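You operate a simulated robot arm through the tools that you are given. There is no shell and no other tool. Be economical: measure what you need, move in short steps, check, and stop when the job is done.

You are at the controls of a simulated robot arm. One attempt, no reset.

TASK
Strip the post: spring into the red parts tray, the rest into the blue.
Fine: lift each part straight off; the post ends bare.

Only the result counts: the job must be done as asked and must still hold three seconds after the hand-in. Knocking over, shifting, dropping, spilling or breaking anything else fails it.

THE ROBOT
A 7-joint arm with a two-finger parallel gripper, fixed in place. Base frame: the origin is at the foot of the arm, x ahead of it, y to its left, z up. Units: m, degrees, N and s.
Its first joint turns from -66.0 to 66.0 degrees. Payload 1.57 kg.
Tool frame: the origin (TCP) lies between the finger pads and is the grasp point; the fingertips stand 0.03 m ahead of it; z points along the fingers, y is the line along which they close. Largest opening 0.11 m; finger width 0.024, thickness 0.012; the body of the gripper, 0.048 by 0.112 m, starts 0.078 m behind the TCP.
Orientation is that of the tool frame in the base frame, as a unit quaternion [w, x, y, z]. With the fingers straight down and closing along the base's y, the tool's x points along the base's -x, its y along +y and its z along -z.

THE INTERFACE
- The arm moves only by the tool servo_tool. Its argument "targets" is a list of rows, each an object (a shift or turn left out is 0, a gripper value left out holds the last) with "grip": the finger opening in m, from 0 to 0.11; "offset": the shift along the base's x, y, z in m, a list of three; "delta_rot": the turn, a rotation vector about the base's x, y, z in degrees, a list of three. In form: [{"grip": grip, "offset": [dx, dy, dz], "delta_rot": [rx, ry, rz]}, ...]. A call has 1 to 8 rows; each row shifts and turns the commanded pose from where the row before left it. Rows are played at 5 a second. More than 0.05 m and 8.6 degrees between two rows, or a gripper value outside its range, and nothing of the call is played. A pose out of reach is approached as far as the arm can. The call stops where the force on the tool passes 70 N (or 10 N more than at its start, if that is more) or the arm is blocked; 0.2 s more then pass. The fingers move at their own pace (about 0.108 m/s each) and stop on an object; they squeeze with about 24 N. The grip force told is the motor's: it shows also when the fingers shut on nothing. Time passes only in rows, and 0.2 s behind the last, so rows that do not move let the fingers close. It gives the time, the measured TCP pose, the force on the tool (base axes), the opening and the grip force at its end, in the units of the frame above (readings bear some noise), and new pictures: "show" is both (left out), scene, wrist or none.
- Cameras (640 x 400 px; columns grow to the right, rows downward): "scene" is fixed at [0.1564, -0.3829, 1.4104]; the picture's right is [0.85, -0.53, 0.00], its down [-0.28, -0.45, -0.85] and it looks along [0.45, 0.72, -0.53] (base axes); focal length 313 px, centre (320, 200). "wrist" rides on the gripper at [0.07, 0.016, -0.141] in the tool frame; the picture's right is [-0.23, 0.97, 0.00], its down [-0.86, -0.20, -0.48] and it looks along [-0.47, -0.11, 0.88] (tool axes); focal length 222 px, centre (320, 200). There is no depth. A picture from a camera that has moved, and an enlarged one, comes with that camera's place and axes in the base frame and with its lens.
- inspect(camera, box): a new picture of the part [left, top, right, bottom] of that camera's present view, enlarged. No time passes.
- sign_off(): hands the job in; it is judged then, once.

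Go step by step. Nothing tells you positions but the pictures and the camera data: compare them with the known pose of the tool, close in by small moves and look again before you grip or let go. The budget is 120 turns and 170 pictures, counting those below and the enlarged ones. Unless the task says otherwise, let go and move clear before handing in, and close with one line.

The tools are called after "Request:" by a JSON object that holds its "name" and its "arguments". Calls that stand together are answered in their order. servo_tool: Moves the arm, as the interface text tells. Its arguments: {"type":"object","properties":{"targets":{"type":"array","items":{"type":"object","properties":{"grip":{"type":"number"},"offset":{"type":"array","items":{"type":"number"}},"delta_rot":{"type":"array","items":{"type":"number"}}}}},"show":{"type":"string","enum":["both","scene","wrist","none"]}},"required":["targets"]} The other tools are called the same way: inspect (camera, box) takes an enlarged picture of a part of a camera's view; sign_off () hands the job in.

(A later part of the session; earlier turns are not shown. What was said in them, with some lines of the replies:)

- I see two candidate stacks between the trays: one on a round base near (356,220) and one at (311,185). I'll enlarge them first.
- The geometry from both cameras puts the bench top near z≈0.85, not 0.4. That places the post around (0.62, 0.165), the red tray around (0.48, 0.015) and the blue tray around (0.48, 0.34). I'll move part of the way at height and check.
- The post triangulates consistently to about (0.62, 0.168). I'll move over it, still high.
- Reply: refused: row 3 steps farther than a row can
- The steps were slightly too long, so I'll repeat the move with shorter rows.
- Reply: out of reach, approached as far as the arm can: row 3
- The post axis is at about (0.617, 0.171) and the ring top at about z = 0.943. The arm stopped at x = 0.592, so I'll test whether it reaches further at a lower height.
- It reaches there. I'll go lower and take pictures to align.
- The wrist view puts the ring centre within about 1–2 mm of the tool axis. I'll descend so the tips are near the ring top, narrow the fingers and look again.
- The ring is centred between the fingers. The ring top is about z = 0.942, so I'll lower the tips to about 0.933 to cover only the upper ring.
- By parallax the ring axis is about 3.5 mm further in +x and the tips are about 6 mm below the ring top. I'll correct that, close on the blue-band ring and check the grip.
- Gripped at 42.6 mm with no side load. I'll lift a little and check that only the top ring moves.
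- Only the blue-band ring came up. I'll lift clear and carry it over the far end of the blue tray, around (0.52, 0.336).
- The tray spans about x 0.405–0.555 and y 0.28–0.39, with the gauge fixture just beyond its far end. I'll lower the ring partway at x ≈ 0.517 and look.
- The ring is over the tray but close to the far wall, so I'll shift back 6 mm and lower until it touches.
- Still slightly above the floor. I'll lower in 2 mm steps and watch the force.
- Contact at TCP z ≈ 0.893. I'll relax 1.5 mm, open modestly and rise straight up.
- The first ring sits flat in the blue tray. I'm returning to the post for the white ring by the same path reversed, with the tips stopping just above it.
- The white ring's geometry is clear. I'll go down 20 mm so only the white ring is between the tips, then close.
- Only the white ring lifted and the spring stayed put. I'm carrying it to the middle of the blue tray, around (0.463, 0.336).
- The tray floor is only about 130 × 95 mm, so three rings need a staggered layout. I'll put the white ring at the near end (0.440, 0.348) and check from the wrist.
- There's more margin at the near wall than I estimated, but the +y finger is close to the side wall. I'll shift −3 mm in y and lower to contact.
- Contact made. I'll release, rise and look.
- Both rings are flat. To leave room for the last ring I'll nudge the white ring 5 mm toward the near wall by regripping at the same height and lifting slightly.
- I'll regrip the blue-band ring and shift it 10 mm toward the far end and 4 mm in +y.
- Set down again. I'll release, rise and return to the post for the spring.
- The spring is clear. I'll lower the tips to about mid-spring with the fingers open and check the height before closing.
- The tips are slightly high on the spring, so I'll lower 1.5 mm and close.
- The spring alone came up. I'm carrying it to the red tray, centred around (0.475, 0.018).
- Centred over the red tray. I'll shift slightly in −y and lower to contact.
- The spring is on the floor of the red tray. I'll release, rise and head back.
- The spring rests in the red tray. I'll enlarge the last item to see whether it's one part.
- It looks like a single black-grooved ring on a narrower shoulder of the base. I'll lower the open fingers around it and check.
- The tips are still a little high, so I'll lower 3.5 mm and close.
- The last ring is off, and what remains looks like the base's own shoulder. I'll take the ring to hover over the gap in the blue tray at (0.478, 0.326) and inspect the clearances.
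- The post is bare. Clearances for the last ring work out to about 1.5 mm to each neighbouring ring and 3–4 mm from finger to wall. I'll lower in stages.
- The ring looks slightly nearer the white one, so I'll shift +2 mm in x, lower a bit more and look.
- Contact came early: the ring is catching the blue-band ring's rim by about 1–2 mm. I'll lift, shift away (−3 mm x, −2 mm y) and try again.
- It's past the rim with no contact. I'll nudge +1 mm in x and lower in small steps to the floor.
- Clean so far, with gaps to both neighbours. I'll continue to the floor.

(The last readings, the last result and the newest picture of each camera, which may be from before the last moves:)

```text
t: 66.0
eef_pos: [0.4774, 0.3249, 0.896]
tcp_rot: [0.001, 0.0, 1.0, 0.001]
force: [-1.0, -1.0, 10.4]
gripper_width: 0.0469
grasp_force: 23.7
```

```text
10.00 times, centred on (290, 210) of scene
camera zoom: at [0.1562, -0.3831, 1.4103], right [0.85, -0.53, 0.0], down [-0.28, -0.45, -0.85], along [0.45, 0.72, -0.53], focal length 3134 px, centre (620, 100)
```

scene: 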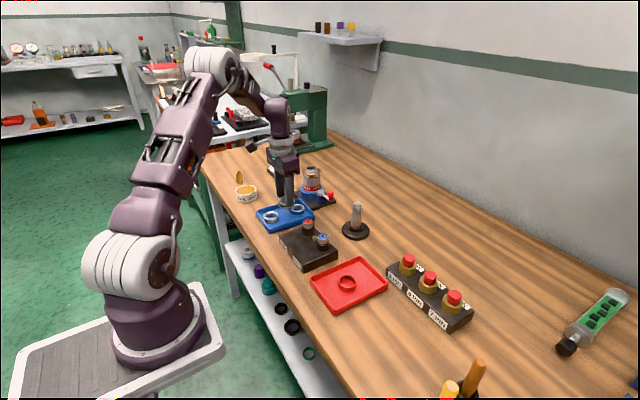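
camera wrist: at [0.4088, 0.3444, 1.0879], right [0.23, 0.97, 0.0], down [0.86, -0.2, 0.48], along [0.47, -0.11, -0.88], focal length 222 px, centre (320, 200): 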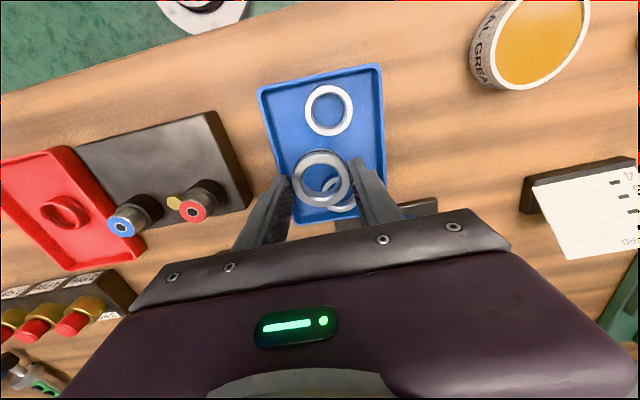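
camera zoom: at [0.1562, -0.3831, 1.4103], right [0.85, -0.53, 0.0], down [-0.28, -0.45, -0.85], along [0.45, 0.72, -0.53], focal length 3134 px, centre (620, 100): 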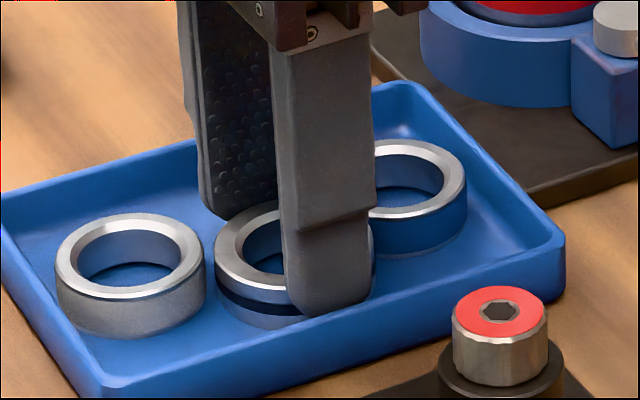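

Floor contact. I'll open just enough, about 1.5 mm per side, and rise straight up.

Request:
{"name": "servo_tool", "arguments": {"targets": [{"offset": [0, 0, 0.001]}, {"grip": 0.0495}, {"grip": 0.0495}, {"offset": [0, 0, 0.01]}, {"offset": [0, 0, 0.02]}, {"offset": [0, 0, 0.045]}, {"offset": [0, 0, 0.045]}, {"offset": [0, 0, 0.03]}], "show": "none"}}

Request:
{"name": "servo_tool", "arguments": {"targets": [{"offset": [-0.03, 0, 0.03]}, {"offset": [-0.03, 0, 0.03]}, {"offset": [0, 0, 0]}]}}

Request:
{"name": "inspect", "arguments": {"camera": "scene", "box": [255, 180, 325, 240]}}

Request:
{"name": "inspect", "arguments": {"camera": "scene", "box": [270, 180, 430, 320]}}

```text
t: 67.8
eef_pos: [0.4776, 0.3257, 1.0466]
tcp_rot: [0.0, 0.0, 1.0, 0.0]
force: [-0.3, -0.3, -0.4]
gripper_width: 0.0495
grasp_force: 0.1
```

```text
t: 68.6
eef_pos: [0.4179, 0.3247, 1.1044]
tcp_rot: [0.0, 0.0, 1.0, 0.0]
force: [-0.3, -0.4, -0.3]
gripper_width: 0.0496
grasp_force: 0.0
camera wrist: at [0.349, 0.3423, 1.2462], right [0.23, 0.97, 0.0], down [0.86, -0.2, 0.48], along [0.47, -0.11, -0.88], focal length 222 px, centre (320, 200)
```

scene: 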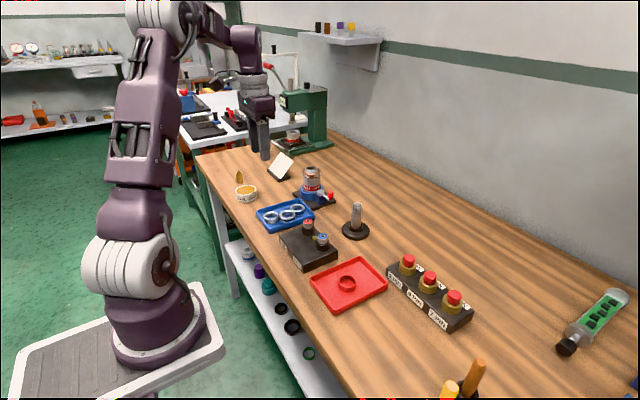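
wrist: 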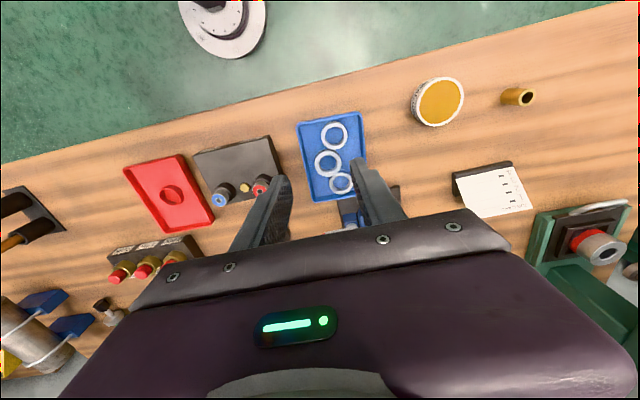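

```text
6.67 times, centred on (290, 210) of scene
camera zoom: at [0.1564, -0.3829, 1.4104], right [0.85, -0.53, 0.0], down [-0.28, -0.45, -0.85], along [0.45, 0.72, -0.53], focal length 2090 px, centre (520, 133)
```

zoom: 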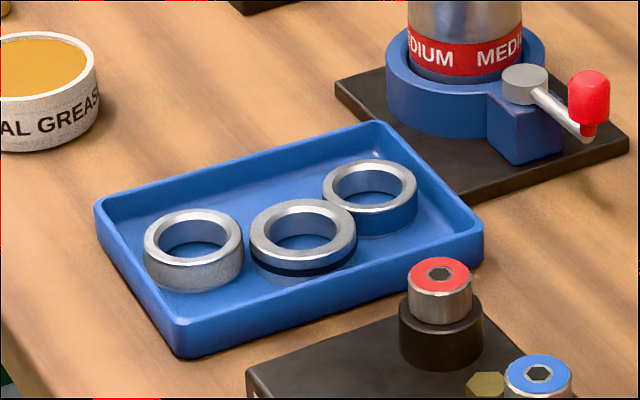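

```text
2.86 times, centred on (350, 250) of scene
camera zoom: at [0.1564, -0.3829, 1.4104], right [0.85, -0.53, 0.0], down [-0.28, -0.45, -0.85], along [0.45, 0.72, -0.53], focal length 896 px, centre (234, 57)
```

zoom: 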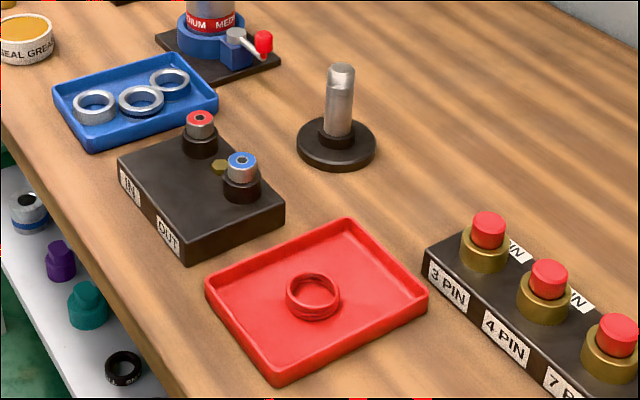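

The post is bare down to its own shoulder. All three rings lie flat in the blue tray, the spring is in the red, and nothing else has moved. I'm handing in.

Request:
{"name": "sign_off", "arguments": {}}

```text
The job is handed in.
```

The post is bare: the spring is in the red tray, the three rings are flat in the blue tray, and the arm is clear. I left the black collar at the foot of the post, taking it to be part of the base.
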